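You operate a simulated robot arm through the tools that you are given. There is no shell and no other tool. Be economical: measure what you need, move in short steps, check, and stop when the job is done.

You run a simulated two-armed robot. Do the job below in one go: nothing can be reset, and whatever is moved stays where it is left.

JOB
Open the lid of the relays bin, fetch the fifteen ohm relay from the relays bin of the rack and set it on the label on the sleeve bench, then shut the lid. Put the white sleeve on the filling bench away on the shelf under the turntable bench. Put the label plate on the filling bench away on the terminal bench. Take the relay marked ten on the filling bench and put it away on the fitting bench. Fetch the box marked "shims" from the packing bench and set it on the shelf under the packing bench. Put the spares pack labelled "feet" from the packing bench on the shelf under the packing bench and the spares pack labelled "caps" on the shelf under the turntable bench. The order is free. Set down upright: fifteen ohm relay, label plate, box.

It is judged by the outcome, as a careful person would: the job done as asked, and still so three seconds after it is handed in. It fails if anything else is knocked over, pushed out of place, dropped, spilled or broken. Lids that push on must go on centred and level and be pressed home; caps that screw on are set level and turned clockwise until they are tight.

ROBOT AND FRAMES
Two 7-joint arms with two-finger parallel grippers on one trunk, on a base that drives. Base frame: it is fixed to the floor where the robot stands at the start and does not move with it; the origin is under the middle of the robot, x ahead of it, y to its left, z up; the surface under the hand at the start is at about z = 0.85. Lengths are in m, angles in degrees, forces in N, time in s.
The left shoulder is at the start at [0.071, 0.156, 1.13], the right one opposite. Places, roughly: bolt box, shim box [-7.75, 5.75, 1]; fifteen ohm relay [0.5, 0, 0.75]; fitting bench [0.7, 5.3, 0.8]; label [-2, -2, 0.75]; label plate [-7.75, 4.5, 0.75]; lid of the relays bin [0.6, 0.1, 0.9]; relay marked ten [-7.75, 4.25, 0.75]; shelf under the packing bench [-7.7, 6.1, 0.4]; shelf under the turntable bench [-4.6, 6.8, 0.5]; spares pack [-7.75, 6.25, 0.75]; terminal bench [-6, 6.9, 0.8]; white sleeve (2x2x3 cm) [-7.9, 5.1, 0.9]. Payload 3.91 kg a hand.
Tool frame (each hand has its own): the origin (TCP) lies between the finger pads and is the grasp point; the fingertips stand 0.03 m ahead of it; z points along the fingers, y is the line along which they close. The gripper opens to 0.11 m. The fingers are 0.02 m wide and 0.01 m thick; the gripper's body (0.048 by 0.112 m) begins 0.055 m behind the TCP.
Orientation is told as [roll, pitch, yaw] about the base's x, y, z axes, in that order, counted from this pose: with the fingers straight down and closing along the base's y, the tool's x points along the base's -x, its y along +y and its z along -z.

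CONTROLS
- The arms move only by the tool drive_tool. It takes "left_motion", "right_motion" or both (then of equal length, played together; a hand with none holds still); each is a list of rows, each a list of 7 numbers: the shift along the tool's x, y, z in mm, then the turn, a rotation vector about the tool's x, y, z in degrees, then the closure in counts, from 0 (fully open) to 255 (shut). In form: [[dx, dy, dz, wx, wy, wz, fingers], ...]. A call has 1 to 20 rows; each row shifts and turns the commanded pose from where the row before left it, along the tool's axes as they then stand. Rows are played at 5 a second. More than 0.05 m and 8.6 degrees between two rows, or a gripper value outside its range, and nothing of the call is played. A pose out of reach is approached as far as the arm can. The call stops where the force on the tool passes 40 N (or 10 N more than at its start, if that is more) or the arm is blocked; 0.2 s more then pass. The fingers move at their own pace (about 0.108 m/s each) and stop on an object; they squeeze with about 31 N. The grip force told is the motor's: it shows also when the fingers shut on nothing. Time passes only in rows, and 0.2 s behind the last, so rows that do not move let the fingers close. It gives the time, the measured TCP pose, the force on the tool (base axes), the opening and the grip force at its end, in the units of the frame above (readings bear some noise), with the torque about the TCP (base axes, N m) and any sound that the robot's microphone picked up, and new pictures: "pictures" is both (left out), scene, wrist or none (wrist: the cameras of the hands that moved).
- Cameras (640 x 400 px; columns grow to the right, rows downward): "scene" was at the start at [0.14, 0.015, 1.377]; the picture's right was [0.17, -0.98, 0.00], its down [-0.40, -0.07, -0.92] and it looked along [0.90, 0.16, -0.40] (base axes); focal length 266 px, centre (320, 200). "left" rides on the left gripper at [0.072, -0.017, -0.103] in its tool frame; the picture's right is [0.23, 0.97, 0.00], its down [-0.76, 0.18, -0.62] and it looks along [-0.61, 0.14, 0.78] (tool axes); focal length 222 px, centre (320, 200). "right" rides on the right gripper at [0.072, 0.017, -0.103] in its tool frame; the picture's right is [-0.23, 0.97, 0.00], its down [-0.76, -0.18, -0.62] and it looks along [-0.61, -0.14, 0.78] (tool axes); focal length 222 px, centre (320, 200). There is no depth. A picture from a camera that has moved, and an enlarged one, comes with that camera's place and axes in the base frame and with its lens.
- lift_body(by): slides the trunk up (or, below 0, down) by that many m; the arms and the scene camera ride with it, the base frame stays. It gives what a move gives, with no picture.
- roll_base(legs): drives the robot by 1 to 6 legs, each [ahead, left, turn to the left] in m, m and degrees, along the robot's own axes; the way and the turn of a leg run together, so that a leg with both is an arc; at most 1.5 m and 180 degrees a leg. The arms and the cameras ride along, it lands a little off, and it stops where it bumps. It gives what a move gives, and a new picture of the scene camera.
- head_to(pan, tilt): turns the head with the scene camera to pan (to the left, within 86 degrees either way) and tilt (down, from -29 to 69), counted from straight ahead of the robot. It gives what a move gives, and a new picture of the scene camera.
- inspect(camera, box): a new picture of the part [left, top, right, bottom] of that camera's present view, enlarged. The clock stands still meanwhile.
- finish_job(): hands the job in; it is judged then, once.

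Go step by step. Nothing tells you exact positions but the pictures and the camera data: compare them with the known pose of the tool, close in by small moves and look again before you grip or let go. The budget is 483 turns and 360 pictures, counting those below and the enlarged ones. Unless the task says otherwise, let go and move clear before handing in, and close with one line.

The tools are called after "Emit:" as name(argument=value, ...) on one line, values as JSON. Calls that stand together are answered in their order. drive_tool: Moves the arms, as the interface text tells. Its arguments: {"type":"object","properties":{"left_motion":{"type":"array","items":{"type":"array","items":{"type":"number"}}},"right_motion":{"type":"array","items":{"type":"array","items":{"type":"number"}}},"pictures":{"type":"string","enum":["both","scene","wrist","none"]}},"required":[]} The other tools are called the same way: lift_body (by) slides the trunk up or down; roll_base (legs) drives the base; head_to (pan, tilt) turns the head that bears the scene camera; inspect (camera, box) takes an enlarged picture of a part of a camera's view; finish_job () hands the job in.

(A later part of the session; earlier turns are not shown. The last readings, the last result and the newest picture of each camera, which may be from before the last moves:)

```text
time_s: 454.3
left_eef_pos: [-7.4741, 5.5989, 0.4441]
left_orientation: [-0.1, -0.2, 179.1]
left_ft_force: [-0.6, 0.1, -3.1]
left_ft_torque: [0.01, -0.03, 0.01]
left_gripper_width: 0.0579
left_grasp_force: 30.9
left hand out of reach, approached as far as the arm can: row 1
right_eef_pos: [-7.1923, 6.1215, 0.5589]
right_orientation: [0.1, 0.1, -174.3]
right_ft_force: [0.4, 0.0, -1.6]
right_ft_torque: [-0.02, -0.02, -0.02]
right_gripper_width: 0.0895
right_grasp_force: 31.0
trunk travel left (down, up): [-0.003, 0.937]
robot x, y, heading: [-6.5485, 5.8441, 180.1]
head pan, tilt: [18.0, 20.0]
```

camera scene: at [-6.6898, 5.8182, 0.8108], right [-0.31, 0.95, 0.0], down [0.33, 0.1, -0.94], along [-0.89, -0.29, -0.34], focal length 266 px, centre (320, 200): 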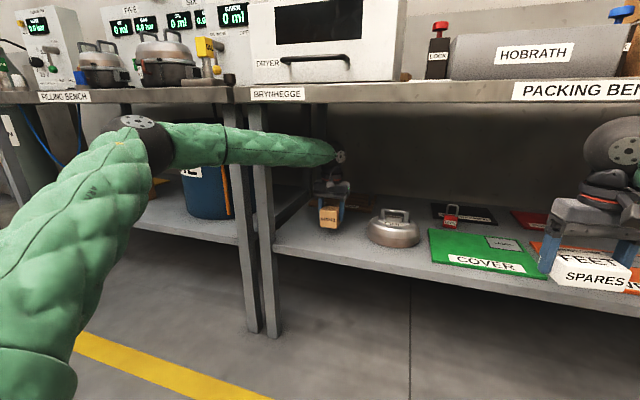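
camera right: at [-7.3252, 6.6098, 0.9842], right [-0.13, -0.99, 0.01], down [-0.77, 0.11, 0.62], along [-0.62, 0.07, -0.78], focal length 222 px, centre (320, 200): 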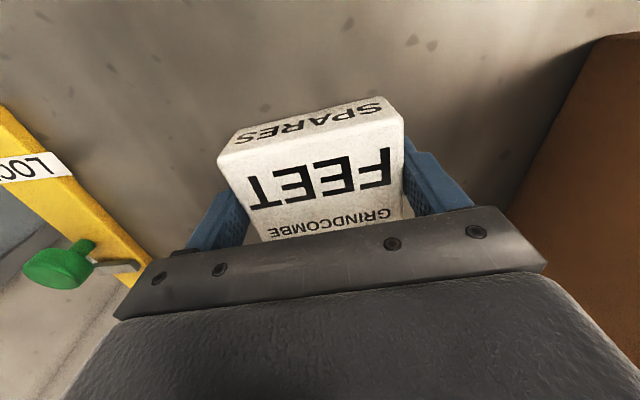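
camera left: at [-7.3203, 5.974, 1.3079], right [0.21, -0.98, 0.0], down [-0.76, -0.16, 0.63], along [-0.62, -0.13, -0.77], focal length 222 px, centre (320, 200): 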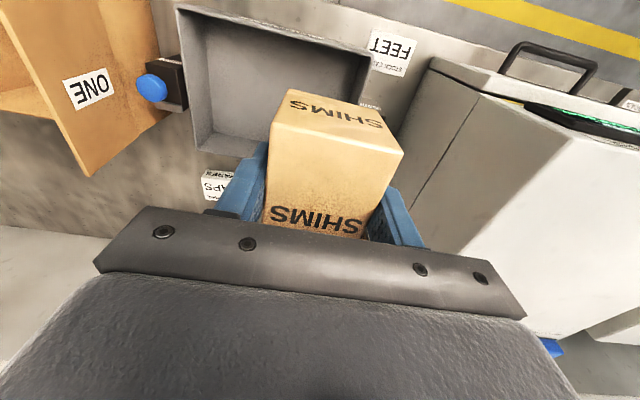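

Close enough: the box is over the shelf at x≈−7.475. I lower until contact.

Emit:
drive_tool(left_motion=[[0, 0, 6, 0, 0, 0, 255], [0, 0, 5, 0, 0, 0, 255], [0, 0, 0, 0, 0, 0, 255]], pictures="none")

Emit:
drive_tool(left_motion=[[0, 0, 3, 0, 0, 0, 255], [0, 0, 3, 0, 0, 0, 255]], pictures="none")

Emit:
drive_tool(left_motion=[[0, 0, 3, 0, 0, 0, 255], [0, 0, 3, 0, 0, 0, 255]], pictures="none")

Emit:
drive_tool(left_motion=[[0, 0, 3, 0, 0, 0, 255], [0, 0, 3, 0, 0, 0, 255]], pictures="wrist")

```text
time_s: 455.1
left_eef_pos: [-7.471, 5.5976, 0.4352]
left_orientation: [-0.1, -0.2, 179.0]
left_ft_force: [0.2, -0.8, -2.6]
left_ft_torque: [-0.02, -0.04, 0.0]
left_gripper_width: 0.0577
left_grasp_force: 30.7
left hand out of reach, approached as far as the arm can: row 1
right_eef_pos: [-7.1921, 6.1202, 0.559]
right_orientation: [0.1, 0.0, -174.3]
right_ft_force: [-0.4, 1.0, -2.3]
right_ft_torque: [0.01, 0.0, 0.04]
right_gripper_width: 0.0897
right_grasp_force: 30.2
trunk travel left (down, up): [-0.003, 0.937]
robot x, y, heading: [-6.5451, 5.8443, 180.1]
head pan, tilt: [18.0, 20.0]
```

```text
time_s: 455.7
left_eef_pos: [-7.4711, 5.5969, 0.4319]
left_orientation: [-0.1, -0.4, 179.0]
left_ft_force: [-2.8, 3.9, 31.0]
left_ft_torque: [-0.7, 0.39, -0.08]
left_gripper_width: 0.0577
left_grasp_force: 30.3
right_eef_pos: [-7.1919, 6.1208, 0.5601]
right_orientation: [0.1, 0.0, -174.3]
right_ft_force: [-0.1, 0.2, -1.8]
right_ft_torque: [0.01, 0.02, -0.01]
right_gripper_width: 0.0897
right_grasp_force: 30.9
trunk travel left (down, up): [-0.003, 0.937]
robot x, y, heading: [-6.5533, 5.8456, 179.7]
head pan, tilt: [18.0, 20.0]
```

```text
time_s: 456.1
left_eef_pos: [-7.4719, 5.5966, 0.4298]
left_orientation: [-0.2, -0.5, 178.9]
left_ft_force: [5.7, 0.5, 15.1]
left_ft_torque: [-0.49, -0.93, 0.22]
left_gripper_width: 0.0578
left_grasp_force: 31.1
right_eef_pos: [-7.1915, 6.1208, 0.5592]
right_orientation: [0.1, 0.0, -174.4]
right_ft_force: [0.1, 0.5, -1.8]
right_ft_torque: [-0.01, -0.02, 0.01]
right_gripper_width: 0.0898
right_grasp_force: 30.5
trunk travel left (down, up): [-0.003, 0.937]
robot x, y, heading: [-6.5524, 5.8501, 179.8]
head pan, tilt: [18.0, 20.0]
stopped in row 1 (left hand): the force on the tool passed its limit at 52 N (the readings are from after the stop); the commanded pose is now the measured one
```

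```text
time_s: 456.7
left_eef_pos: [-7.472, 5.5962, 0.4243]
left_orientation: [-0.3, -0.7, 179.0]
left_ft_force: [-3.5, 1.3, 34.3]
left_ft_torque: [-1.03, 0.12, -0.11]
left_gripper_width: 0.0581
left_grasp_force: 30.9
right_eef_pos: [-7.1909, 6.1206, 0.5604]
right_orientation: [0.1, 0.0, -174.4]
right_ft_force: [-0.3, 0.6, -0.6]
right_ft_torque: [0.01, 0.0, 0.03]
right_gripper_width: 0.0899
right_grasp_force: 31.2
trunk travel left (down, up): [-0.003, 0.937]
robot x, y, heading: [-6.5523, 5.8456, 180.1]
head pan, tilt: [18.0, 20.0]
camera left: at [-7.3964, 5.6114, 0.5277], right [0.21, -0.98, -0.01], down [-0.76, -0.17, 0.63], along [-0.62, -0.13, -0.77], focal length 222 px, centre (320, 200)
```

left: 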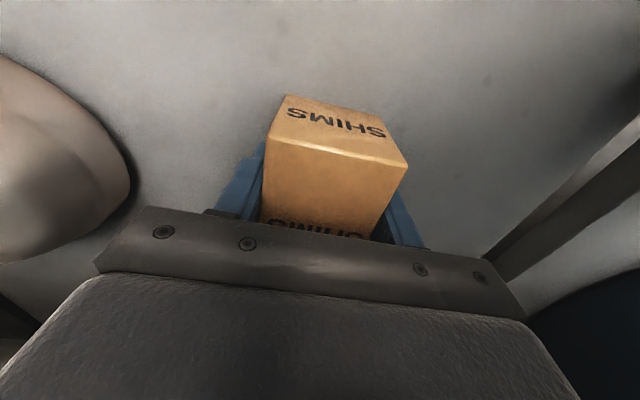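

SHIMS stands on the shelf. I relieve pressure, open wide and back straight out (no need to rise under the bench).

Emit:
drive_tool(left_motion=[[0, 0, -3, 0, 0, 0, 255], [0, 0, 0, 0, 0, 0, 150], [0, 0, 0, 0, 0, 0, 60], [0, 0, 0, 0, 0, 0, 30], [0, 0, -4, 0, 0, 0, 30]], pictures="none")

Emit:
roll_base(legs=[[-0.3, 0, 0]])

```text
time_s: 457.9
left_eef_pos: [-7.4693, 5.5968, 0.4232]
left_orientation: [-0.2, 0.0, 178.8]
left_ft_force: [-0.3, 0.0, -0.7]
left_ft_torque: [0.0, 0.01, 0.0]
left_gripper_width: 0.0972
left_grasp_force: 0.1
right_eef_pos: [-7.1914, 6.1188, 0.5587]
right_orientation: [0.0, 0.2, -174.3]
right_ft_force: [0.7, 1.0, -2.4]
right_ft_torque: [0.01, -0.02, -0.04]
right_gripper_width: 0.0896
right_grasp_force: 31.2
trunk travel left (down, up): [-0.003, 0.937]
robot x, y, heading: [-6.5465, 5.8447, 180.2]
head pan, tilt: [18.0, 20.0]
```

```text
time_s: 459.9
left_eef_pos: [-7.1663, 5.5963, 0.426]
left_orientation: [-0.3, -0.2, 179.1]
left_ft_force: [0.7, -0.7, -0.8]
left_ft_torque: [0.02, 0.04, 0.02]
left_gripper_width: 0.0968
left_grasp_force: 0.0
right_eef_pos: [-6.8845, 6.1203, 0.5578]
right_orientation: [0.0, 0.3, -174.4]
right_ft_force: [0.1, 0.3, -1.8]
right_ft_torque: [0.02, -0.03, 0.01]
right_gripper_width: 0.0897
right_grasp_force: 30.8
trunk travel left (down, up): [-0.003, 0.937]
robot x, y, heading: [-6.2432, 5.8462, 180.0]
head pan, tilt: [18.0, 20.0]
camera scene: at [-6.3839, 5.8173, 0.8107], right [-0.31, 0.95, 0.0], down [0.33, 0.11, -0.94], along [-0.89, -0.29, -0.34], focal length 266 px, centre (320, 200)
```

scene: 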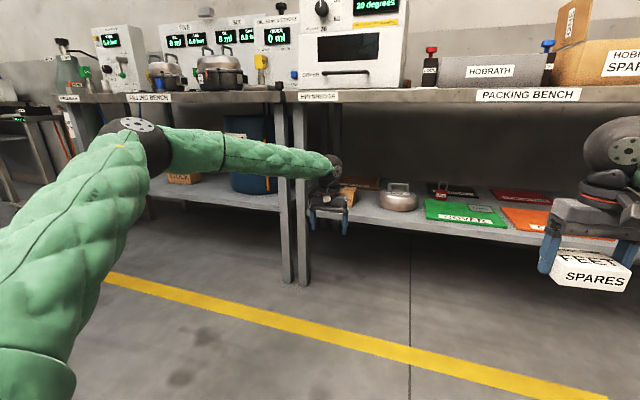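

SHIMS is in place. Next FEET: I'll put it at the free right end of the shelf. I retract the left arm, and extend the right arm low and forward.

Emit:
drive_tool(left_motion=[[40, 0, -10, 0, 0, 0, 255], [40, 0, -15, 0, 0, 0, 255], [40, 0, -15, 0, 0, 0, 255], [40, 0, -15, 0, 0, 0, 255], [40, 0, -15, 0, 0, 0, 255], [40, 0, -15, 0, 0, 0, 255], [40, 0, -15, 0, 0, 0, 255], [40, 0, 0, 0, 0, 0, 255]], right_motion=[[-35, 0, 0, 0, 0, 0, 255], [-35, 0, 0, 0, 0, 0, 255], [-35, 0, 0, 0, 0, 0, 255], [-35, 0, 0, 0, 0, 0, 255], [-35, 0, 10, 0, 0, 0, 255], [-35, 0, 20, 0, 0, 0, 255], [-35, 0, 25, 0, 0, 0, 255], [-10, 0, 20, 0, 0, 0, 255]], pictures="none")

Emit:
head_to(pan=-30, tilt=20)

```text
time_s: 461.7
left_eef_pos: [-6.8459, 5.5909, 0.524]
left_orientation: [-0.3, -0.3, 179.0]
left_ft_force: [-0.6, 0.3, -0.8]
left_ft_torque: [0.0, 0.01, -0.01]
left_gripper_width: 0.0
left_grasp_force: 31.2
right_eef_pos: [-7.1394, 6.0961, 0.4828]
right_orientation: [0.0, 0.1, -174.3]
right_ft_force: [0.0, -0.3, -1.6]
right_ft_torque: [-0.01, 0.01, 0.02]
right_gripper_width: 0.0897
right_grasp_force: 30.9
trunk travel left (down, up): [-0.003, 0.937]
robot x, y, heading: [-6.2433, 5.8461, 180.1]
head pan, tilt: [18.0, 20.0]
```

```text
time_s: 462.9
left_eef_pos: [-6.8457, 5.591, 0.5245]
left_orientation: [-0.3, -0.4, 179.0]
left_ft_force: [-0.2, -0.3, -0.7]
left_ft_torque: [-0.01, 0.01, 0.03]
left_gripper_width: 0.0
left_grasp_force: 31.0
right_eef_pos: [-7.1399, 6.096, 0.4829]
right_orientation: [-0.1, 0.3, -174.4]
right_ft_force: [-0.1, 0.0, -1.2]
right_ft_torque: [-0.01, -0.02, -0.01]
right_gripper_width: 0.0896
right_grasp_force: 31.2
trunk travel left (down, up): [-0.003, 0.937]
robot x, y, heading: [-6.2428, 5.8427, 179.8]
head pan, tilt: [-30.0, 20.0]
camera scene: at [-6.3759, 5.8925, 0.8107], right [0.5, 0.87, 0.0], down [0.3, -0.17, -0.94], along [-0.81, 0.47, -0.34], focal length 266 px, centre (320, 200)
```

scene: 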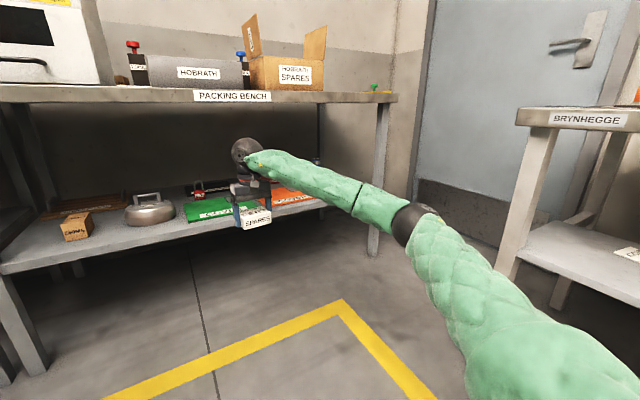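

Good view: SHIMS stands upright on the shelf. I shift the right hand slightly outward, drive in over the covers, then slide right to the free end.

Emit:
drive_tool(right_motion=[[10, -35, 0, 0, 0, 0, 255], [10, -35, 0, 0, 0, 0, 255]], pictures="none")

Emit:
roll_base(legs=[[0.3, 0, 0], [0, -0.3, 0]])

```text
time_s: 463.5
left_eef_pos: [-6.8441, 5.5898, 0.5251]
left_orientation: [-0.3, -0.3, 179.1]
left_ft_force: [0.1, -1.1, -0.6]
left_ft_torque: [0.02, 0.02, 0.04]
left_gripper_width: 0.0
left_grasp_force: 31.2
right_eef_pos: [-7.1269, 6.1669, 0.4827]
right_orientation: [-0.1, 0.3, -174.2]
right_ft_force: [0.2, -0.1, -1.8]
right_ft_torque: [0.03, 0.0, 0.01]
right_gripper_width: 0.0896
right_grasp_force: 30.7
trunk travel left (down, up): [-0.003, 0.937]
robot x, y, heading: [-6.2427, 5.8449, 180.0]
head pan, tilt: [-30.0, 20.0]
```

```text
time_s: 467.2
left_eef_pos: [-7.146, 5.885, 0.5249]
left_orientation: [-0.2, -0.3, 179.2]
left_ft_force: [0.6, -0.6, -0.1]
left_ft_torque: [0.0, 0.01, 0.0]
left_gripper_width: 0.0
left_grasp_force: 30.9
right_eef_pos: [-7.4287, 6.462, 0.482]
right_orientation: [0.0, 0.4, -174.1]
right_ft_force: [-0.6, 0.9, -1.8]
right_ft_torque: [0.0, 0.0, -0.03]
right_gripper_width: 0.0896
right_grasp_force: 31.2
trunk travel left (down, up): [-0.003, 0.937]
robot x, y, heading: [-6.5455, 6.1468, -179.7]
head pan, tilt: [-30.0, 20.0]
camera scene: at [-6.6773, 6.1899, 0.8107], right [0.5, 0.87, 0.0], down [0.3, -0.17, -0.94], along [-0.81, 0.47, -0.34], focal length 266 px, centre (320, 200)
```

scene: 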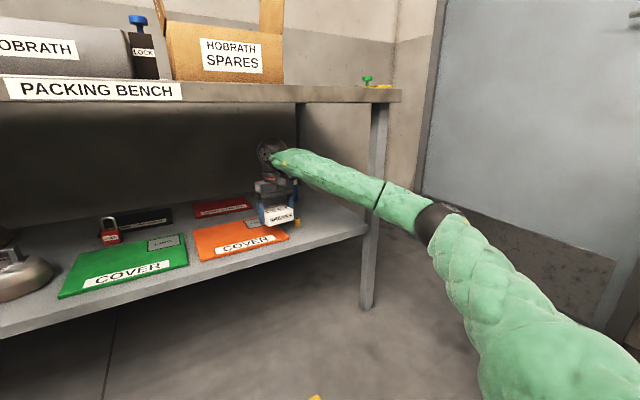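

I slide the last 0.16 m right and lower FEET to the shelf.

Emit:
roll_base(legs=[[0, -0.165, 0]])

Emit:
drive_tool(right_motion=[[0, 0, 20, 0, 0, 0, 255], [0, 0, 15, 0, 0, 0, 255], [0, 0, 8, 0, 0, 0, 255], [0, 0, 0, 0, 0, 0, 255]], pictures="wrist")

```text
time_s: 468.6
left_eef_pos: [-7.1571, 5.9888, 0.5198]
left_orientation: [-0.8, -0.1, -175.7]
left_ft_force: [-0.7, 1.4, 0.2]
left_ft_torque: [-0.11, -0.09, 0.0]
left_gripper_width: 0.0002
left_grasp_force: 30.9
right_eef_pos: [-7.4908, 6.536, 0.4815]
right_orientation: [-0.5, 0.6, -169.1]
right_ft_force: [0.2, 0.4, -2.5]
right_ft_torque: [-0.01, 0.0, 0.02]
right_gripper_width: 0.0895
right_grasp_force: 31.4
trunk travel left (down, up): [-0.003, 0.937]
robot x, y, heading: [-6.5814, 6.3019, -174.7]
head pan, tilt: [-30.0, 20.0]
camera scene: at [-6.7197, 6.329, 0.8103], right [0.42, 0.91, 0.01], down [0.31, -0.13, -0.94], along [-0.85, 0.4, -0.34], focal length 266 px, centre (320, 200)
```

scene: 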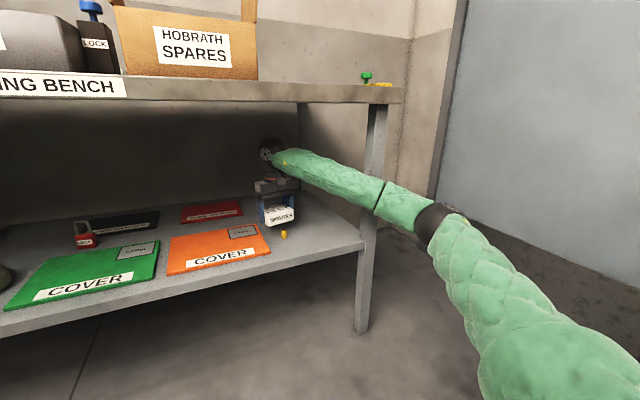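

```text
time_s: 469.6
left_eef_pos: [-7.1556, 5.9865, 0.5212]
left_orientation: [-0.6, -0.2, -175.4]
left_ft_force: [0.3, -0.7, 0.1]
left_ft_torque: [0.0, -0.01, 0.0]
left_gripper_width: 0.0002
left_grasp_force: 31.0
right_eef_pos: [-7.4925, 6.5331, 0.438]
right_orientation: [-0.3, 0.3, -168.8]
right_ft_force: [-3.8, 1.0, 26.7]
right_ft_torque: [0.61, -0.22, 0.13]
right_gripper_width: 0.09
right_grasp_force: 31.7
trunk travel left (down, up): [-0.003, 0.937]
robot x, y, heading: [-6.5814, 6.3044, -174.4]
head pan, tilt: [-30.0, 20.0]
camera right: at [-7.4182, 6.53, 0.5429], right [-0.03, -1.0, -0.01], down [-0.78, 0.02, 0.62], along [-0.62, 0.03, -0.79], focal length 222 px, centre (320, 200)
```

right: 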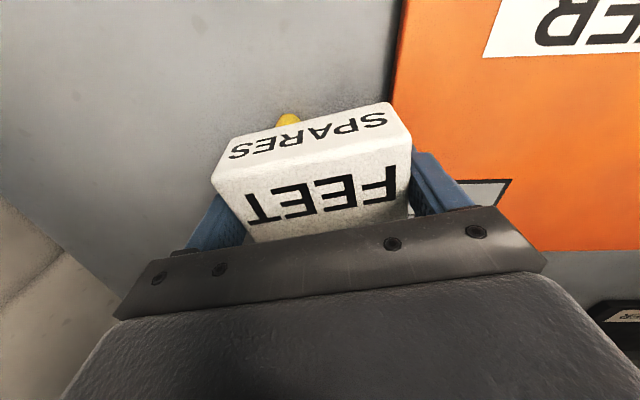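

The robot got turned slightly and the hand is at the edge of the orange cover, next to a small yellow item. I lift again and shift the hand with the arm to the free spot at y≈6.65.

Emit:
drive_tool(right_motion=[[0, 0, -20, 0, 0, 0, 255], [0, 0, -20, 0, 0, 0, 255], [12, -38, 0, 0, 0, 0, 255], [12, -38, 0, 0, 0, 0, 255], [12, -38, 0, 0, 0, 0, 255], [0, 0, 0, 0, 0, 0, 255]], pictures="both")

```text
time_s: 471.2
left_eef_pos: [-7.1468, 5.9691, 0.5271]
left_orientation: [-0.3, -0.4, -173.6]
left_ft_force: [0.3, 0.1, -0.5]
left_ft_torque: [0.0, 0.0, -0.04]
left_gripper_width: 0.0
left_grasp_force: 31.4
right_eef_pos: [-7.4871, 6.601, 0.4797]
right_orientation: [-0.2, 0.3, -165.0]
right_ft_force: [0.7, 0.4, -1.8]
right_ft_torque: [-0.03, -0.01, 0.0]
right_gripper_width: 0.0899
right_grasp_force: 31.1
trunk travel left (down, up): [-0.003, 0.937]
robot x, y, heading: [-6.582, 6.3014, -172.6]
head pan, tilt: [-30.0, 20.0]
stopped in row 6 (right hand): the arm was blocked; the commanded pose is now the measured one
camera scene: at [-6.7202, 6.3284, 0.8128], right [0.38, 0.92, 0.0], down [0.32, -0.13, -0.94], along [-0.87, 0.36, -0.34], focal length 266 px, centre (320, 200)
camera right: at [-7.4132, 6.6033, 0.5835], right [0.03, -1.0, 0.0], down [-0.79, -0.03, 0.62], along [-0.62, -0.02, -0.79], focal length 222 px, centre (320, 200)
```

scene: 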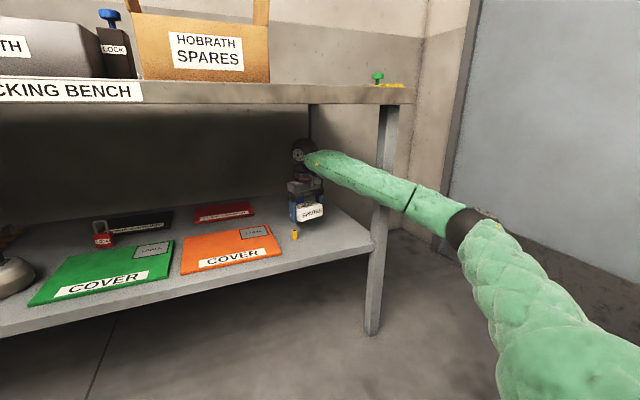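
right: 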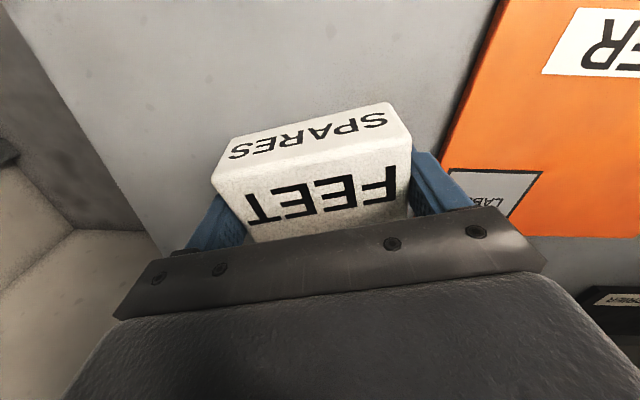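

I'm blocked from moving further right; I look at what the arm touches.

Emit:
head_to(pan=-80, tilt=20)

```text
time_s: 472.4
left_eef_pos: [-7.1465, 5.9671, 0.5249]
left_orientation: [-0.5, -0.4, -173.6]
left_ft_force: [0.0, -0.5, 0.1]
left_ft_torque: [0.02, 0.05, 0.02]
left_gripper_width: 0.0002
left_grasp_force: 31.6
right_eef_pos: [-7.4874, 6.6019, 0.4793]
right_orientation: [-0.3, 0.4, -164.9]
right_ft_force: [-0.3, -0.1, -2.7]
right_ft_torque: [-0.03, 0.0, 0.02]
right_gripper_width: 0.0894
right_grasp_force: 31.3
trunk travel left (down, up): [-0.003, 0.937]
robot x, y, heading: [-6.5834, 6.3012, -172.6]
head pan, tilt: [-80.0, 20.0]
camera scene: at [-6.6622, 6.3801, 0.8112], right [0.95, 0.3, 0.0], down [0.1, -0.32, -0.94], along [-0.28, 0.9, -0.34], focal length 266 px, centre (320, 200)
```

scene: 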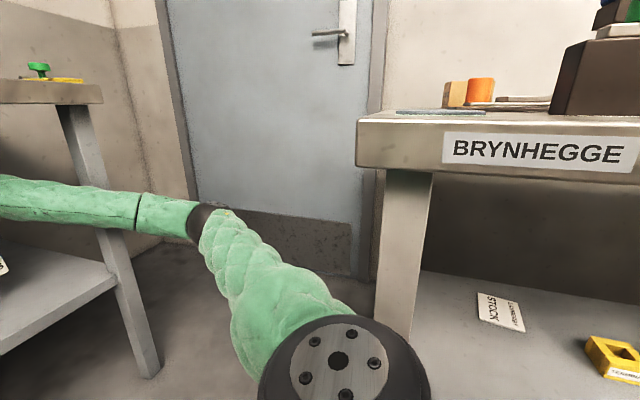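

The right shoulder touches the terminal bench's leg. I step south 6 cm and straighten the heading, which itself swings the hand to y≈6.65.

Emit:
roll_base(legs=[[0, 0.06, 0], [0, 0, -7.4]])

Emit:
inspect(camera="right", box=[0, 0, 640, 260])

```text
time_s: 473.9
left_eef_pos: [-7.1811, 5.9816, 0.52]
left_orientation: [-0.4, -0.1, 179.1]
left_ft_force: [-0.1, -0.3, 0.6]
left_ft_torque: [0.05, 0.03, -0.02]
left_gripper_width: 0.0
left_grasp_force: 30.7
right_eef_pos: [-7.4405, 6.6541, 0.474]
right_orientation: [-0.2, 0.8, -172.4]
right_ft_force: [0.2, 0.2, -0.9]
right_ft_torque: [0.01, 0.02, 0.01]
right_gripper_width: 0.0897
right_grasp_force: 31.4
trunk travel left (down, up): [-0.003, 0.937]
robot x, y, heading: [-6.5812, 6.2408, -179.7]
head pan, tilt: [-80.0, 20.0]
camera scene: at [-6.6492, 6.3304, 0.8099], right [0.98, 0.18, 0.01], down [0.07, -0.33, -0.94], along [-0.16, 0.93, -0.34], focal length 266 px, centre (320, 200)
```

scene: 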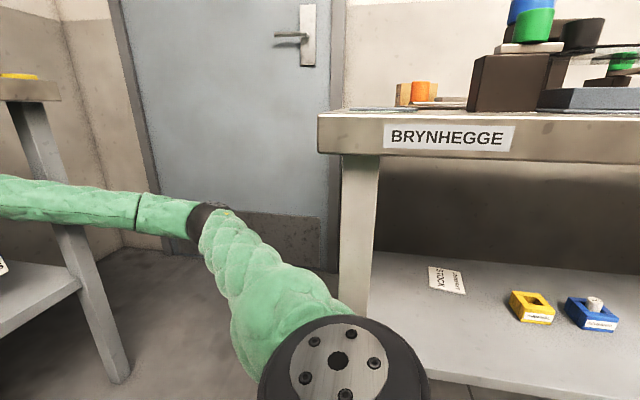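

```text
1.00 times, centred on (320, 130) of right (not enlarged: the box is as wide or as high as the picture)
camera zoom: at [-7.3657, 6.647, 0.5777], right [-0.09, -1.0, -0.01], down [-0.79, 0.07, 0.61], along [-0.61, 0.06, -0.79], focal length 222 px, centre (320, 270)
```

zoom: 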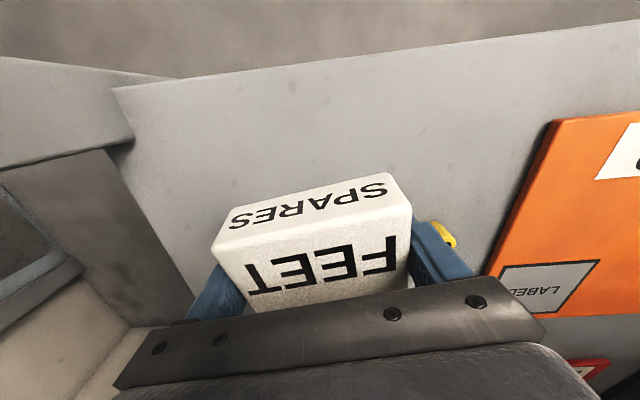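

The spot is free; the little yellow item is outside the finger at y≈6.555. I shift 1 cm more and lower to contact.

Emit:
drive_tool(right_motion=[[0, -12, 0, 0, 0, 0, 255], [0, 0, 20, 0, 0, 0, 255], [0, 0, 15, 0, 0, 0, 255], [0, 0, 8, 0, 0, 0, 255], [0, 0, 0, 0, 0, 0, 255]], pictures="none")

Emit:
drive_tool(right_motion=[[0, 0, 4, 0, 0, 0, 255], [0, 0, 4, 0, 0, 0, 255]], pictures="none")

Emit:
drive_tool(right_motion=[[0, 0, 3, 0, 0, 0, 255], [0, 0, 3, 0, 0, 0, 255]], pictures="none")

```text
time_s: 475.1
left_eef_pos: [-7.1803, 5.9789, 0.5228]
left_orientation: [-0.4, -0.1, 179.5]
left_ft_force: [-0.2, 0.3, 0.5]
left_ft_torque: [-0.04, 0.0, 0.03]
left_gripper_width: 0.0
left_grasp_force: 30.8
right_eef_pos: [-7.4424, 6.6618, 0.4298]
right_orientation: [-0.2, 0.6, -172.0]
right_ft_force: [0.1, 1.0, -1.7]
right_ft_torque: [0.02, 0.0, 0.03]
right_gripper_width: 0.0898
right_grasp_force: 31.0
trunk travel left (down, up): [-0.003, 0.937]
robot x, y, heading: [-6.5827, 6.2411, -179.7]
head pan, tilt: [-80.0, 20.0]
```

```text
time_s: 475.7
left_eef_pos: [-7.1795, 5.9777, 0.5218]
left_orientation: [-0.4, -0.1, 179.6]
left_ft_force: [-0.6, 0.5, -0.3]
left_ft_torque: [-0.01, 0.01, 0.0]
left_gripper_width: 0.0
left_grasp_force: 30.8
right_eef_pos: [-7.4437, 6.6606, 0.4222]
right_orientation: [-0.2, 0.8, -171.9]
right_ft_force: [0.6, -0.3, -1.4]
right_ft_torque: [0.01, 0.03, -0.02]
right_gripper_width: 0.0897
right_grasp_force: 30.7
trunk travel left (down, up): [-0.003, 0.937]
robot x, y, heading: [-6.5773, 6.2414, -179.6]
head pan, tilt: [-80.0, 20.0]
```

```text
time_s: 476.3
left_eef_pos: [-7.1787, 5.9772, 0.5219]
left_orientation: [-0.5, -0.1, 179.7]
left_ft_force: [0.8, -0.3, 1.3]
left_ft_torque: [-0.02, -0.02, -0.02]
left_gripper_width: 0.0001
left_grasp_force: 30.7
right_eef_pos: [-7.4452, 6.6596, 0.42]
right_orientation: [-0.1, 0.5, -171.9]
right_ft_force: [11.8, 7.6, 24.1]
right_ft_torque: [-1.04, -0.25, 0.57]
right_gripper_width: 0.0897
right_grasp_force: 31.0
trunk travel left (down, up): [-0.003, 0.937]
robot x, y, heading: [-6.5769, 6.24, -179.5]
head pan, tilt: [-80.0, 20.0]
```

Contact. I release, rise 45 mm, then slide back left and out.

Emit:
drive_tool(right_motion=[[0, 0, -2, 0, 0, 0, 255], [0, 0, 0, 0, 0, 0, 60], [0, 0, 0, 0, 0, 0, 10], [0, 0, 0, 0, 0, 0, 10], [0, 0, -20, 0, 0, 0, 10], [0, 0, -25, 0, 0, 0, 10], [0, 0, 0, 0, 0, 0, 10]], pictures="wrist")

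Emit:
roll_base(legs=[[0, 0.38, 0], [-0.35, 0, 0]])

```text
time_s: 477.9
left_eef_pos: [-7.1786, 5.9797, 0.5219]
left_orientation: [-0.4, -0.2, 179.3]
left_ft_force: [-0.8, -0.6, -0.1]
left_ft_torque: [-0.01, 0.0, -0.02]
left_gripper_width: 0.0003
left_grasp_force: 31.3
right_eef_pos: [-7.4431, 6.6637, 0.4621]
right_orientation: [0.0, 0.7, -172.1]
right_ft_force: [-0.9, 0.1, -0.2]
right_ft_torque: [0.05, 0.01, -0.01]
right_gripper_width: 0.1058
right_grasp_force: 0.0
trunk travel left (down, up): [-0.003, 0.937]
robot x, y, heading: [-6.5786, 6.2383, -179.6]
head pan, tilt: [-80.0, 20.0]
camera right: at [-7.3685, 6.6563, 0.567], right [-0.09, -1.0, 0.0], down [-0.79, 0.07, 0.61], along [-0.61, 0.06, -0.79], focal length 222 px, centre (320, 200)
```

right: 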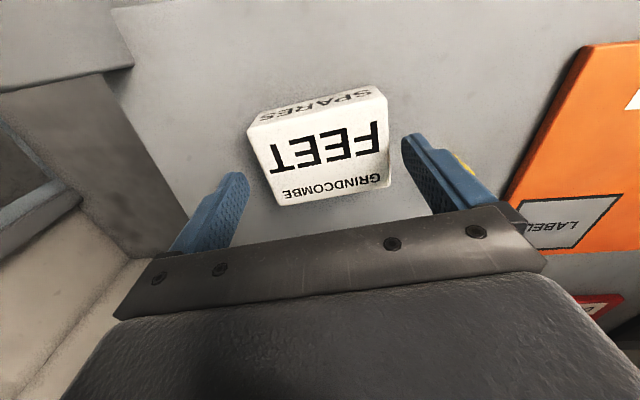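

```text
time_s: 482.2
left_eef_pos: [-6.8174, 5.5989, 0.5253]
left_orientation: [-0.2, -0.3, 179.7]
left_ft_force: [0.0, -0.2, -0.8]
left_ft_torque: [-0.01, -0.01, -0.02]
left_gripper_width: 0.0
left_grasp_force: 30.9
right_eef_pos: [-7.0855, 6.2834, 0.4654]
right_orientation: [0.0, 0.4, -171.8]
right_ft_force: [-0.6, -0.3, 0.4]
right_ft_torque: [0.01, -0.04, 0.01]
right_gripper_width: 0.1058
right_grasp_force: 0.1
trunk travel left (down, up): [-0.003, 0.937]
robot x, y, heading: [-6.2188, 5.8651, -179.4]
head pan, tilt: [-80.0, 20.0]
camera scene: at [-6.2883, 5.9525, 0.8108], right [0.98, 0.18, 0.0], down [0.06, -0.34, -0.94], along [-0.17, 0.92, -0.34], focal length 266 px, centre (320, 200)
```

scene: 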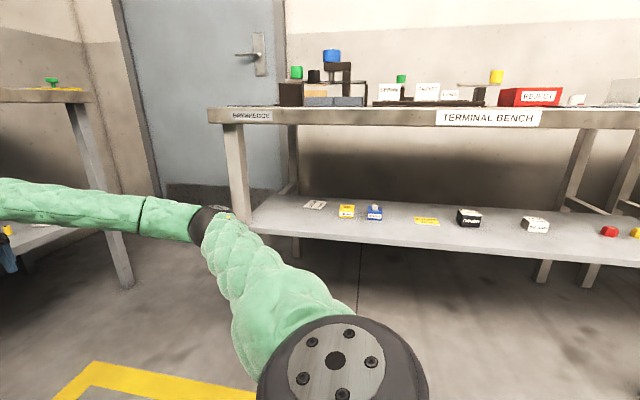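

FEET lies on the shelf. Next the CAPS pack: I raise the trunk, lift the left hand well above the dryer, and drive up to the packing bench.

Emit:
lift_body(by=0.4)

Emit:
lift_body(by=0.4)

Emit:
drive_tool(left_motion=[[0, 0, -45, 0, 0, 0, 255], [0, 0, -45, 0, 0, 0, 255], [0, 0, -45, 0, 0, 0, 255], [0, 0, -45, 0, 0, 0, 255], [0, 0, -45, 0, 0, 0, 255]], right_motion=[[35, 0, 0, 0, 0, 0, 0], [35, 0, 0, 0, 0, 0, 0], [35, 0, 0, 0, 0, 0, 0], [35, 10, 0, 0, 0, 0, 0], [35, 10, 0, 0, 0, 0, 0]], pictures="none")

Emit:
roll_base(legs=[[0.77, 0, 0]])

```text
time_s: 486.1
left_eef_pos: [-6.8179, 5.5997, 0.9256]
left_orientation: [-0.2, -0.4, 179.7]
left_ft_force: [0.5, 0.0, 0.4]
left_ft_torque: [-0.02, -0.02, -0.01]
left_gripper_width: 0.0001
left_grasp_force: 31.2
right_eef_pos: [-7.0843, 6.2822, 0.8654]
right_orientation: [0.1, 0.3, -171.8]
right_ft_force: [0.5, -0.3, 0.1]
right_ft_torque: [-0.01, -0.01, -0.02]
right_gripper_width: 0.1058
right_grasp_force: 0.1
trunk travel left (down, up): [-0.403, 0.537]
robot x, y, heading: [-6.2213, 5.8622, -179.2]
head pan, tilt: [-80.0, 20.0]
```

```text
time_s: 489.9
left_eef_pos: [-6.8195, 5.5993, 1.3252]
left_orientation: [-0.2, -0.3, 179.7]
left_ft_force: [-0.2, 0.5, -0.4]
left_ft_torque: [-0.04, -0.03, 0.02]
left_gripper_width: 0.0
left_grasp_force: 31.2
right_eef_pos: [-7.0851, 6.2827, 1.2657]
right_orientation: [-0.1, 0.3, -171.8]
right_ft_force: [-1.0, -0.6, 0.2]
right_ft_torque: [0.0, -0.03, 0.02]
right_gripper_width: 0.1055
right_grasp_force: 0.2
trunk travel left (down, up): [-0.803, 0.137]
robot x, y, heading: [-6.2199, 5.861, -179.5]
head pan, tilt: [-80.0, 20.0]
```

```text
time_s: 491.1
left_eef_pos: [-6.8139, 5.6009, 1.5511]
left_orientation: [-0.2, -0.4, 179.8]
left_ft_force: [0.3, -0.1, 0.2]
left_ft_torque: [-0.01, 0.03, 0.03]
left_gripper_width: 0.0
left_grasp_force: 30.8
right_eef_pos: [-6.9085, 6.2865, 1.2683]
right_orientation: [0.0, 0.3, -171.8]
right_ft_force: [0.7, -0.1, 0.2]
right_ft_torque: [-0.01, 0.04, -0.02]
right_gripper_width: 0.1099
right_grasp_force: 0.0
trunk travel left (down, up): [-0.803, 0.137]
robot x, y, heading: [-6.2174, 5.8616, -179.5]
head pan, tilt: [-80.0, 20.0]
```

```text
time_s: 495.2
left_eef_pos: [-7.5766, 5.5964, 1.5487]
left_orientation: [-0.2, -0.3, 179.4]
left_ft_force: [-0.2, 0.9, 0.2]
left_ft_torque: [0.01, 0.02, 0.0]
left_gripper_width: 0.0003
left_grasp_force: 31.2
right_eef_pos: [-7.667, 6.284, 1.2672]
right_orientation: [0.0, 0.4, -172.1]
right_ft_force: [-0.5, -0.4, 0.3]
right_ft_torque: [-0.02, -0.02, -0.01]
right_gripper_width: 0.1098
right_grasp_force: 0.0
trunk travel left (down, up): [-0.803, 0.137]
robot x, y, heading: [-6.9774, 5.8563, -179.7]
head pan, tilt: [-80.0, 20.0]
camera scene: at [-7.0461, 5.9468, 1.6108], right [0.98, 0.18, 0.0], down [0.06, -0.34, -0.94], along [-0.17, 0.92, -0.34], focal length 266 px, centre (320, 200)
```

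scene: 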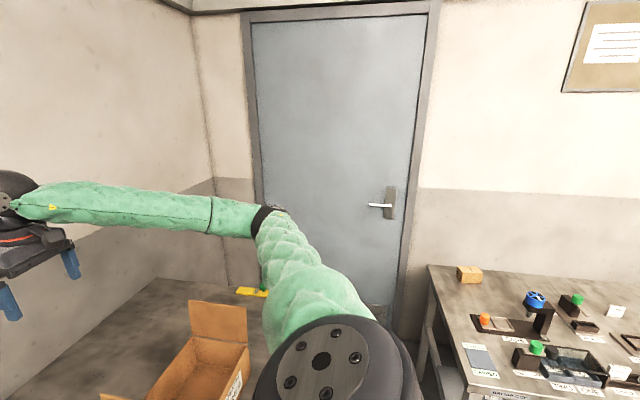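

I align the right hand over CAPS and lower the trunk 0.18 m for a good wrist posture.

Emit:
drive_tool(right_motion=[[-5, 38, 0, 0, 0, 8, 0], [-5, 38, 0, 0, 0, 0, 0], [-5, 38, 0, 0, 0, 0, 0], [-7, 40, 0, 0, 0, 0, 0]], pictures="none")

Emit:
lift_body(by=-0.18)

Emit:
inspect(camera="right", box=[0, 0, 640, 260])

```text
time_s: 496.2
left_eef_pos: [-7.5785, 5.5963, 1.5478]
left_orientation: [-0.3, -0.2, 179.3]
left_ft_force: [-1.1, -1.1, 0.4]
left_ft_torque: [-0.02, -0.01, 0.0]
left_gripper_width: 0.0
left_grasp_force: 31.0
right_eef_pos: [-7.6816, 6.1266, 1.2673]
right_orientation: [-0.1, 0.4, 179.7]
right_ft_force: [0.2, -0.7, 0.0]
right_ft_torque: [0.03, -0.01, 0.0]
right_gripper_width: 0.1102
right_grasp_force: 0.1
trunk travel left (down, up): [-0.803, 0.137]
robot x, y, heading: [-6.9778, 5.8548, -179.9]
head pan, tilt: [-80.0, 20.0]
```

```text
time_s: 498.2
left_eef_pos: [-7.5826, 5.6501, 1.3813]
left_orientation: [0.8, -1.0, 177.3]
left_ft_force: [1.1, 3.5, 1.3]
left_ft_torque: [-0.26, 0.09, -0.02]
left_gripper_width: 0.0
left_grasp_force: 31.1
right_eef_pos: [-7.6746, 6.1799, 1.0901]
right_orientation: [0.7, -0.1, 177.9]
right_ft_force: [2.1, 2.7, -0.9]
right_ft_torque: [-0.28, 0.14, -0.02]
right_gripper_width: 0.1098
right_grasp_force: 0.1
trunk travel left (down, up): [-0.623, 0.317]
robot x, y, heading: [-6.9892, 5.8657, 178.5]
head pan, tilt: [-80.0, 20.0]
```

```text
1.00 times, centred on (320, 130) of right (not enlarged: the box is as wide or as high as the picture)
camera zoom: at [-7.6005, 6.1614, 1.1942], right [-0.26, -0.96, 0.01], down [-0.75, 0.22, 0.62], along [-0.6, 0.15, -0.78], focal length 222 px, centre (320, 270)
```

zoom: 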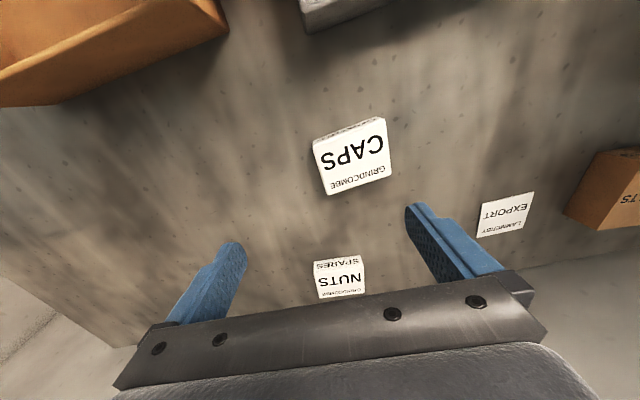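

Lowering nudged the robot — the left elbow probably touched the dryer. I go back up, retract the left arm from above the dryer, and check.

Emit:
lift_body(by=0.1)

Emit:
drive_tool(left_motion=[[40, -10, 0, 0, 0, 0, 255], [40, -10, 0, 0, 0, 0, 255], [40, -10, 0, 0, 0, 0, 255], [40, -10, 0, 0, 0, 0, 255], [40, -10, 0, 0, 0, 0, 255], [40, -10, 0, 0, 0, 0, 255]], pictures="none")

Emit:
head_to(pan=25, tilt=45)

```text
time_s: 499.5
left_eef_pos: [-7.5788, 5.5948, 1.4672]
left_orientation: [-0.4, -0.2, 179.3]
left_ft_force: [-1.3, -0.6, -1.1]
left_ft_torque: [0.03, -0.05, 0.01]
left_gripper_width: 0.0001
left_grasp_force: 30.3
right_eef_pos: [-7.6834, 6.1265, 1.1871]
right_orientation: [-0.1, 0.6, 179.9]
right_ft_force: [0.3, 0.4, 0.0]
right_ft_torque: [0.02, -0.05, 0.0]
right_gripper_width: 0.1099
right_grasp_force: 0.0
trunk travel left (down, up): [-0.723, 0.217]
robot x, y, heading: [-6.9754, 5.856, -179.6]
head pan, tilt: [-80.0, 20.0]
```

```text
time_s: 500.9
left_eef_pos: [-7.3346, 5.656, 1.4679]
left_orientation: [-0.2, -0.4, 179.4]
left_ft_force: [0.3, 0.5, 0.1]
left_ft_torque: [0.02, 0.02, 0.0]
left_gripper_width: 0.0
left_grasp_force: 31.1
right_eef_pos: [-7.6788, 6.1291, 1.1891]
right_orientation: [-0.1, 0.3, 179.9]
right_ft_force: [0.2, 0.0, 0.4]
right_ft_torque: [-0.01, 0.02, -0.02]
right_gripper_width: 0.1098
right_grasp_force: 0.0
trunk travel left (down, up): [-0.723, 0.217]
robot x, y, heading: [-6.9725, 5.86, -179.7]
head pan, tilt: [-80.0, 20.0]
```

```text
time_s: 502.8
left_eef_pos: [-7.3376, 5.6553, 1.4678]
left_orientation: [-0.2, -0.3, 179.4]
left_ft_force: [0.0, 0.9, -0.8]
left_ft_torque: [0.0, -0.01, 0.02]
left_gripper_width: 0.0
left_grasp_force: 31.0
right_eef_pos: [-7.6822, 6.1276, 1.1871]
right_orientation: [-0.1, 0.4, 179.9]
right_ft_force: [0.2, -0.3, 0.4]
right_ft_torque: [0.03, 0.02, 0.02]
right_gripper_width: 0.11
right_grasp_force: 0.0
trunk travel left (down, up): [-0.723, 0.217]
robot x, y, heading: [-6.9751, 5.8566, -179.7]
head pan, tilt: [25.0, 45.0]
camera scene: at [-7.1034, 5.8204, 1.4921], right [-0.43, 0.9, 0.0], down [0.64, 0.3, -0.71], along [-0.64, -0.3, -0.71], focal length 266 px, centre (320, 200)
```

scene: 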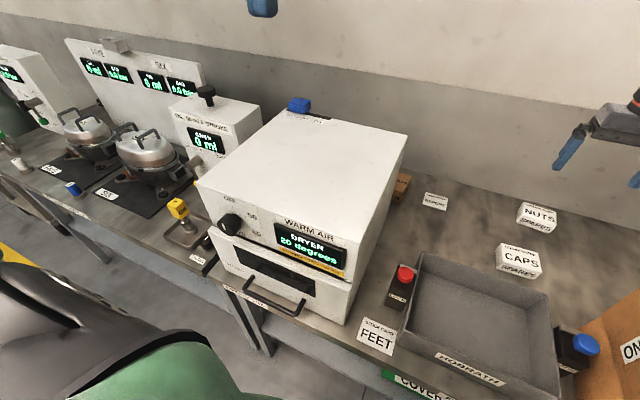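

Everything is in place. With the left arm retracted I lower again and check for stability.

Emit:
lift_body(by=-0.12)

Emit:
drive_tool(right_motion=[[0, 0, 40, 0, 0, 0, 0], [0, 0, 20, 0, 0, 0, 0], [0, 0, 0, 0, 0, 0, 0]], pictures="wrist")

```text
time_s: 504.2
left_eef_pos: [-7.337, 5.6555, 1.3481]
left_orientation: [-0.2, -0.4, 179.5]
left_ft_force: [-0.2, 0.3, 0.3]
left_ft_torque: [-0.02, 0.02, 0.01]
left_gripper_width: 0.0
left_grasp_force: 30.2
right_eef_pos: [-7.681, 6.1276, 1.0676]
right_orientation: [-0.2, 0.5, 179.9]
right_ft_force: [-0.6, 0.2, -0.1]
right_ft_torque: [0.01, 0.02, 0.0]
right_gripper_width: 0.1099
right_grasp_force: 0.1
trunk travel left (down, up): [-0.603, 0.337]
robot x, y, heading: [-6.9771, 5.8547, -180.0]
head pan, tilt: [25.0, 45.0]
```

```text
time_s: 505.1
left_eef_pos: [-7.336, 5.6546, 1.3466]
left_orientation: [-0.2, -0.3, 179.4]
left_ft_force: [0.4, -0.5, 0.8]
left_ft_torque: [0.03, 0.02, 0.01]
left_gripper_width: 0.0
left_grasp_force: 31.0
right_eef_pos: [-7.6796, 6.1299, 1.0067]
right_orientation: [-0.1, 0.4, 179.8]
right_ft_force: [-0.4, -0.1, 0.2]
right_ft_torque: [0.02, -0.03, 0.0]
right_gripper_width: 0.11
right_grasp_force: 0.1
trunk travel left (down, up): [-0.603, 0.337]
robot x, y, heading: [-6.9733, 5.8546, -179.6]
head pan, tilt: [25.0, 45.0]
camera right: at [-7.6083, 6.113, 1.1108], right [-0.23, -0.97, 0.0], down [-0.77, 0.18, 0.62], along [-0.6, 0.14, -0.79], focal length 222 px, centre (320, 200)
```

right: 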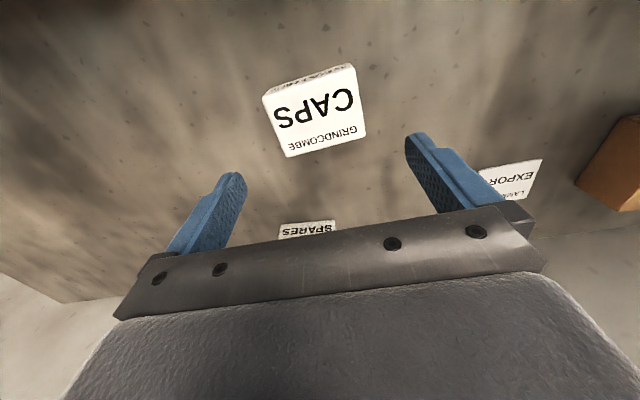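

CAPS is centred at (−7.672, 6.131), rotated about 8°. I align, descend and grip.

Emit:
drive_tool(right_motion=[[7, -1, 40, 0, 0, -8, 0], [0, 0, 40, 0, 0, 0, 0], [0, 0, 30, 0, 0, 0, 0], [0, 0, 14, 0, 0, 0, 0], [0, 0, 0, 0, 0, 0, 0], [0, 0, 0, 0, 0, 0, 255], [0, 0, 0, 0, 0, 0, 255], [0, 0, 0, 0, 0, 0, 255]], pictures="wrist")

```text
time_s: 506.9
left_eef_pos: [-7.3318, 5.6446, 1.3512]
left_orientation: [-0.7, -0.5, 179.6]
left_ft_force: [0.4, 0.0, 0.2]
left_ft_torque: [-0.05, -0.05, -0.02]
left_gripper_width: 0.0
left_grasp_force: 30.9
right_eef_pos: [-7.674, 6.1268, 0.9044]
right_orientation: [-0.7, -0.7, -172.3]
right_ft_force: [-0.2, -0.8, -0.6]
right_ft_torque: [-0.01, 0.01, -0.02]
right_gripper_width: 0.0905
right_grasp_force: 30.7
trunk travel left (down, up): [-0.603, 0.337]
robot x, y, heading: [-6.9782, 5.8567, -179.8]
head pan, tilt: [25.0, 45.0]
camera right: at [-7.5986, 6.1189, 1.006], right [-0.1, -1.0, -0.01], down [-0.77, 0.07, 0.63], along [-0.63, 0.07, -0.77], focal length 222 px, centre (320, 200)
```

right: 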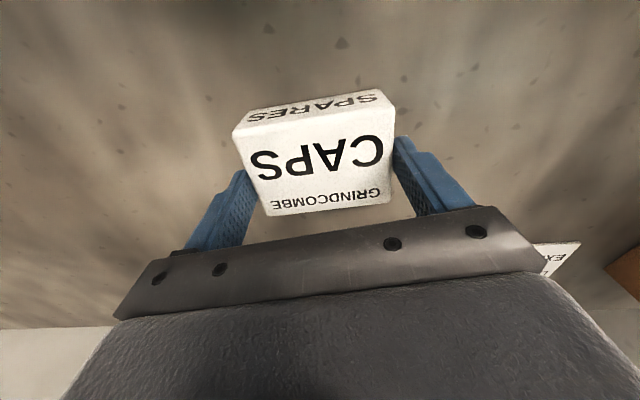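

The hand stopped ~2 cm high — the arm is probably touching the carton. The grip holds, so I lift straight up now.

Emit:
drive_tool(right_motion=[[0, 0, -25, 0, 0, 0, 255], [0, 0, -40, 0, 0, 0, 255], [0, 0, -40, 0, 0, 0, 255], [0, 0, -40, 0, 0, 0, 255], [0, 0, -40, 0, 0, 0, 255]], pictures="none")

Emit:
head_to(pan=-30, tilt=40)

```text
time_s: 508.1
left_eef_pos: [-7.3384, 5.6538, 1.3468]
left_orientation: [-0.3, -0.4, 179.4]
left_ft_force: [-0.2, -0.6, -0.6]
left_ft_torque: [0.01, 0.01, -0.01]
left_gripper_width: 0.0
left_grasp_force: 30.6
right_eef_pos: [-7.675, 6.1294, 1.0671]
right_orientation: [0.0, 0.5, -172.1]
right_ft_force: [0.6, 0.0, -1.8]
right_ft_torque: [0.02, 0.03, 0.02]
right_gripper_width: 0.0904
right_grasp_force: 31.5
trunk travel left (down, up): [-0.603, 0.337]
robot x, y, heading: [-6.9766, 5.8576, -179.7]
head pan, tilt: [25.0, 45.0]
```

```text
time_s: 509.3
left_eef_pos: [-7.3368, 5.6545, 1.3479]
left_orientation: [-0.2, -0.4, 179.4]
left_ft_force: [-0.5, 0.3, -0.2]
left_ft_torque: [0.0, 0.03, 0.0]
left_gripper_width: 0.0001
left_grasp_force: 30.6
right_eef_pos: [-7.6747, 6.1297, 1.0672]
right_orientation: [0.0, 0.4, -172.1]
right_ft_force: [0.7, -0.1, -1.5]
right_ft_torque: [0.03, -0.02, -0.02]
right_gripper_width: 0.0903
right_grasp_force: 31.3
trunk travel left (down, up): [-0.603, 0.337]
robot x, y, heading: [-6.977, 5.8547, -179.9]
head pan, tilt: [-30.0, 40.0]
camera scene: at [-7.1036, 5.8973, 1.3793], right [0.49, 0.87, 0.0], down [0.56, -0.32, -0.77], along [-0.67, 0.38, -0.64], focal length 266 px, centre (320, 200)
```

scene: 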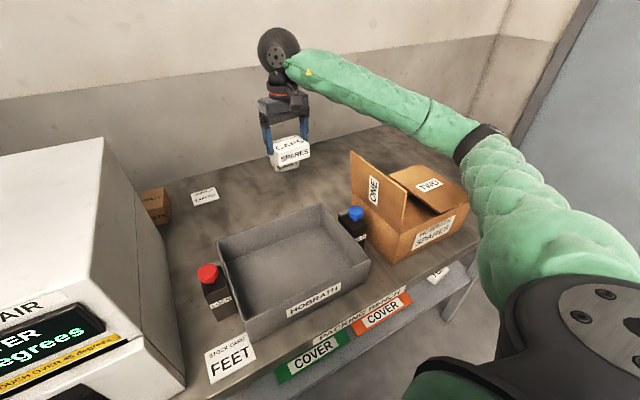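

The elbow pushed the carton's right flap ("TWO") shut. I'll restore it. First I raise everything, and move so the left hand can reach into the carton and lift that flap back open.

Emit:
lift_body(by=0.2)

Emit:
roll_base(legs=[[-0.1, 0, 0], [0, -0.62, 0]])

Emit:
lift_body(by=-0.2)

Emit:
head_to(pan=8, tilt=50)

```text
time_s: 511.5
left_eef_pos: [-7.337, 5.6558, 1.5477]
left_orientation: [-0.3, -0.3, 179.4]
left_ft_force: [-0.4, 0.2, 0.7]
left_ft_torque: [-0.02, 0.02, -0.02]
left_gripper_width: 0.0
left_grasp_force: 30.9
right_eef_pos: [-7.6738, 6.1291, 1.268]
right_orientation: [0.0, 0.4, -172.2]
right_ft_force: [-0.1, -0.2, -1.6]
right_ft_torque: [0.01, 0.0, 0.0]
right_gripper_width: 0.0906
right_grasp_force: 31.2
trunk travel left (down, up): [-0.803, 0.137]
robot x, y, heading: [-6.9773, 5.8551, -179.8]
head pan, tilt: [-30.0, 40.0]
```

```text
time_s: 515.6
left_eef_pos: [-7.2524, 6.2627, 1.5476]
left_orientation: [-0.1, -0.4, 178.7]
left_ft_force: [0.1, 0.6, 0.1]
left_ft_torque: [0.01, -0.02, 0.0]
left_gripper_width: 0.0
left_grasp_force: 30.8
right_eef_pos: [-7.5837, 6.7399, 1.267]
right_orientation: [0.1, 0.4, -172.9]
right_ft_force: [-0.9, 1.2, -2.0]
right_ft_torque: [-0.01, -0.02, 0.0]
right_gripper_width: 0.0902
right_grasp_force: 31.4
trunk travel left (down, up): [-0.803, 0.137]
robot x, y, heading: [-6.8885, 6.4578, 179.5]
head pan, tilt: [-30.0, 40.0]
stopped in leg 2: the robot was blocked; the commanded pose is now the measured one
camera scene: at [-7.0163, 6.5017, 1.5792], right [0.51, 0.86, 0.0], down [0.56, -0.33, -0.76], along [-0.66, 0.39, -0.64], focal length 266 px, centre (320, 200)
```

scene: 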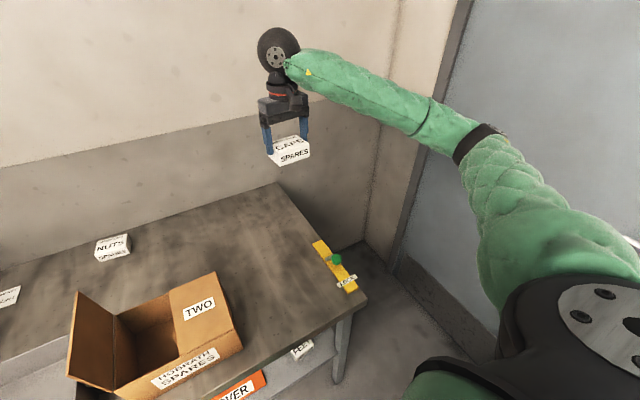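

```text
time_s: 517.8
left_eef_pos: [-7.2524, 6.2591, 1.3484]
left_orientation: [-0.2, -0.3, 178.7]
left_ft_force: [0.2, -0.2, 0.7]
left_ft_torque: [-0.02, 0.04, 0.04]
left_gripper_width: 0.0
left_grasp_force: 31.1
right_eef_pos: [-7.5834, 6.738, 1.0679]
right_orientation: [-0.1, 0.4, -172.8]
right_ft_force: [0.6, -0.1, -2.6]
right_ft_torque: [0.02, -0.01, -0.01]
right_gripper_width: 0.0902
right_grasp_force: 31.2
trunk travel left (down, up): [-0.603, 0.337]
robot x, y, heading: [-6.8891, 6.4595, 179.6]
head pan, tilt: [-30.0, 40.0]
```

```text
time_s: 518.8
left_eef_pos: [-7.2516, 6.26, 1.3485]
left_orientation: [-0.2, -0.3, 178.6]
left_ft_force: [0.5, -0.1, -0.7]
left_ft_torque: [0.0, -0.01, -0.02]
left_gripper_width: 0.0002
left_grasp_force: 31.4
right_eef_pos: [-7.5823, 6.7371, 1.0691]
right_orientation: [0.0, 0.3, -172.7]
right_ft_force: [0.0, -0.3, -1.4]
right_ft_torque: [-0.01, 0.0, 0.0]
right_gripper_width: 0.0898
right_grasp_force: 30.9
trunk travel left (down, up): [-0.603, 0.337]
robot x, y, heading: [-6.8881, 6.4545, 179.5]
head pan, tilt: [8.0, 50.0]
camera scene: at [-7.0184, 6.446, 1.3652], right [-0.13, 0.99, 0.0], down [0.76, 0.1, -0.64], along [-0.64, -0.09, -0.77], focal length 266 px, centre (320, 200)
```

scene: 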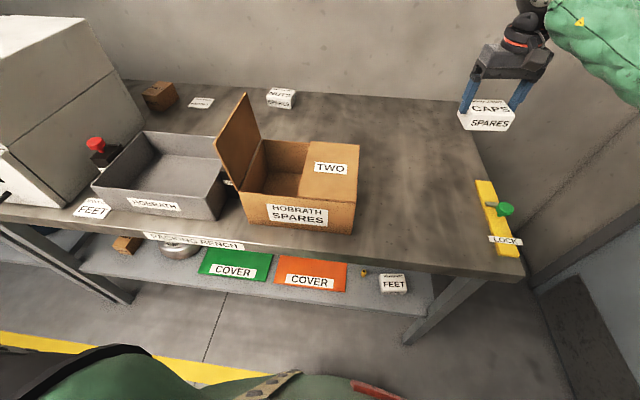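

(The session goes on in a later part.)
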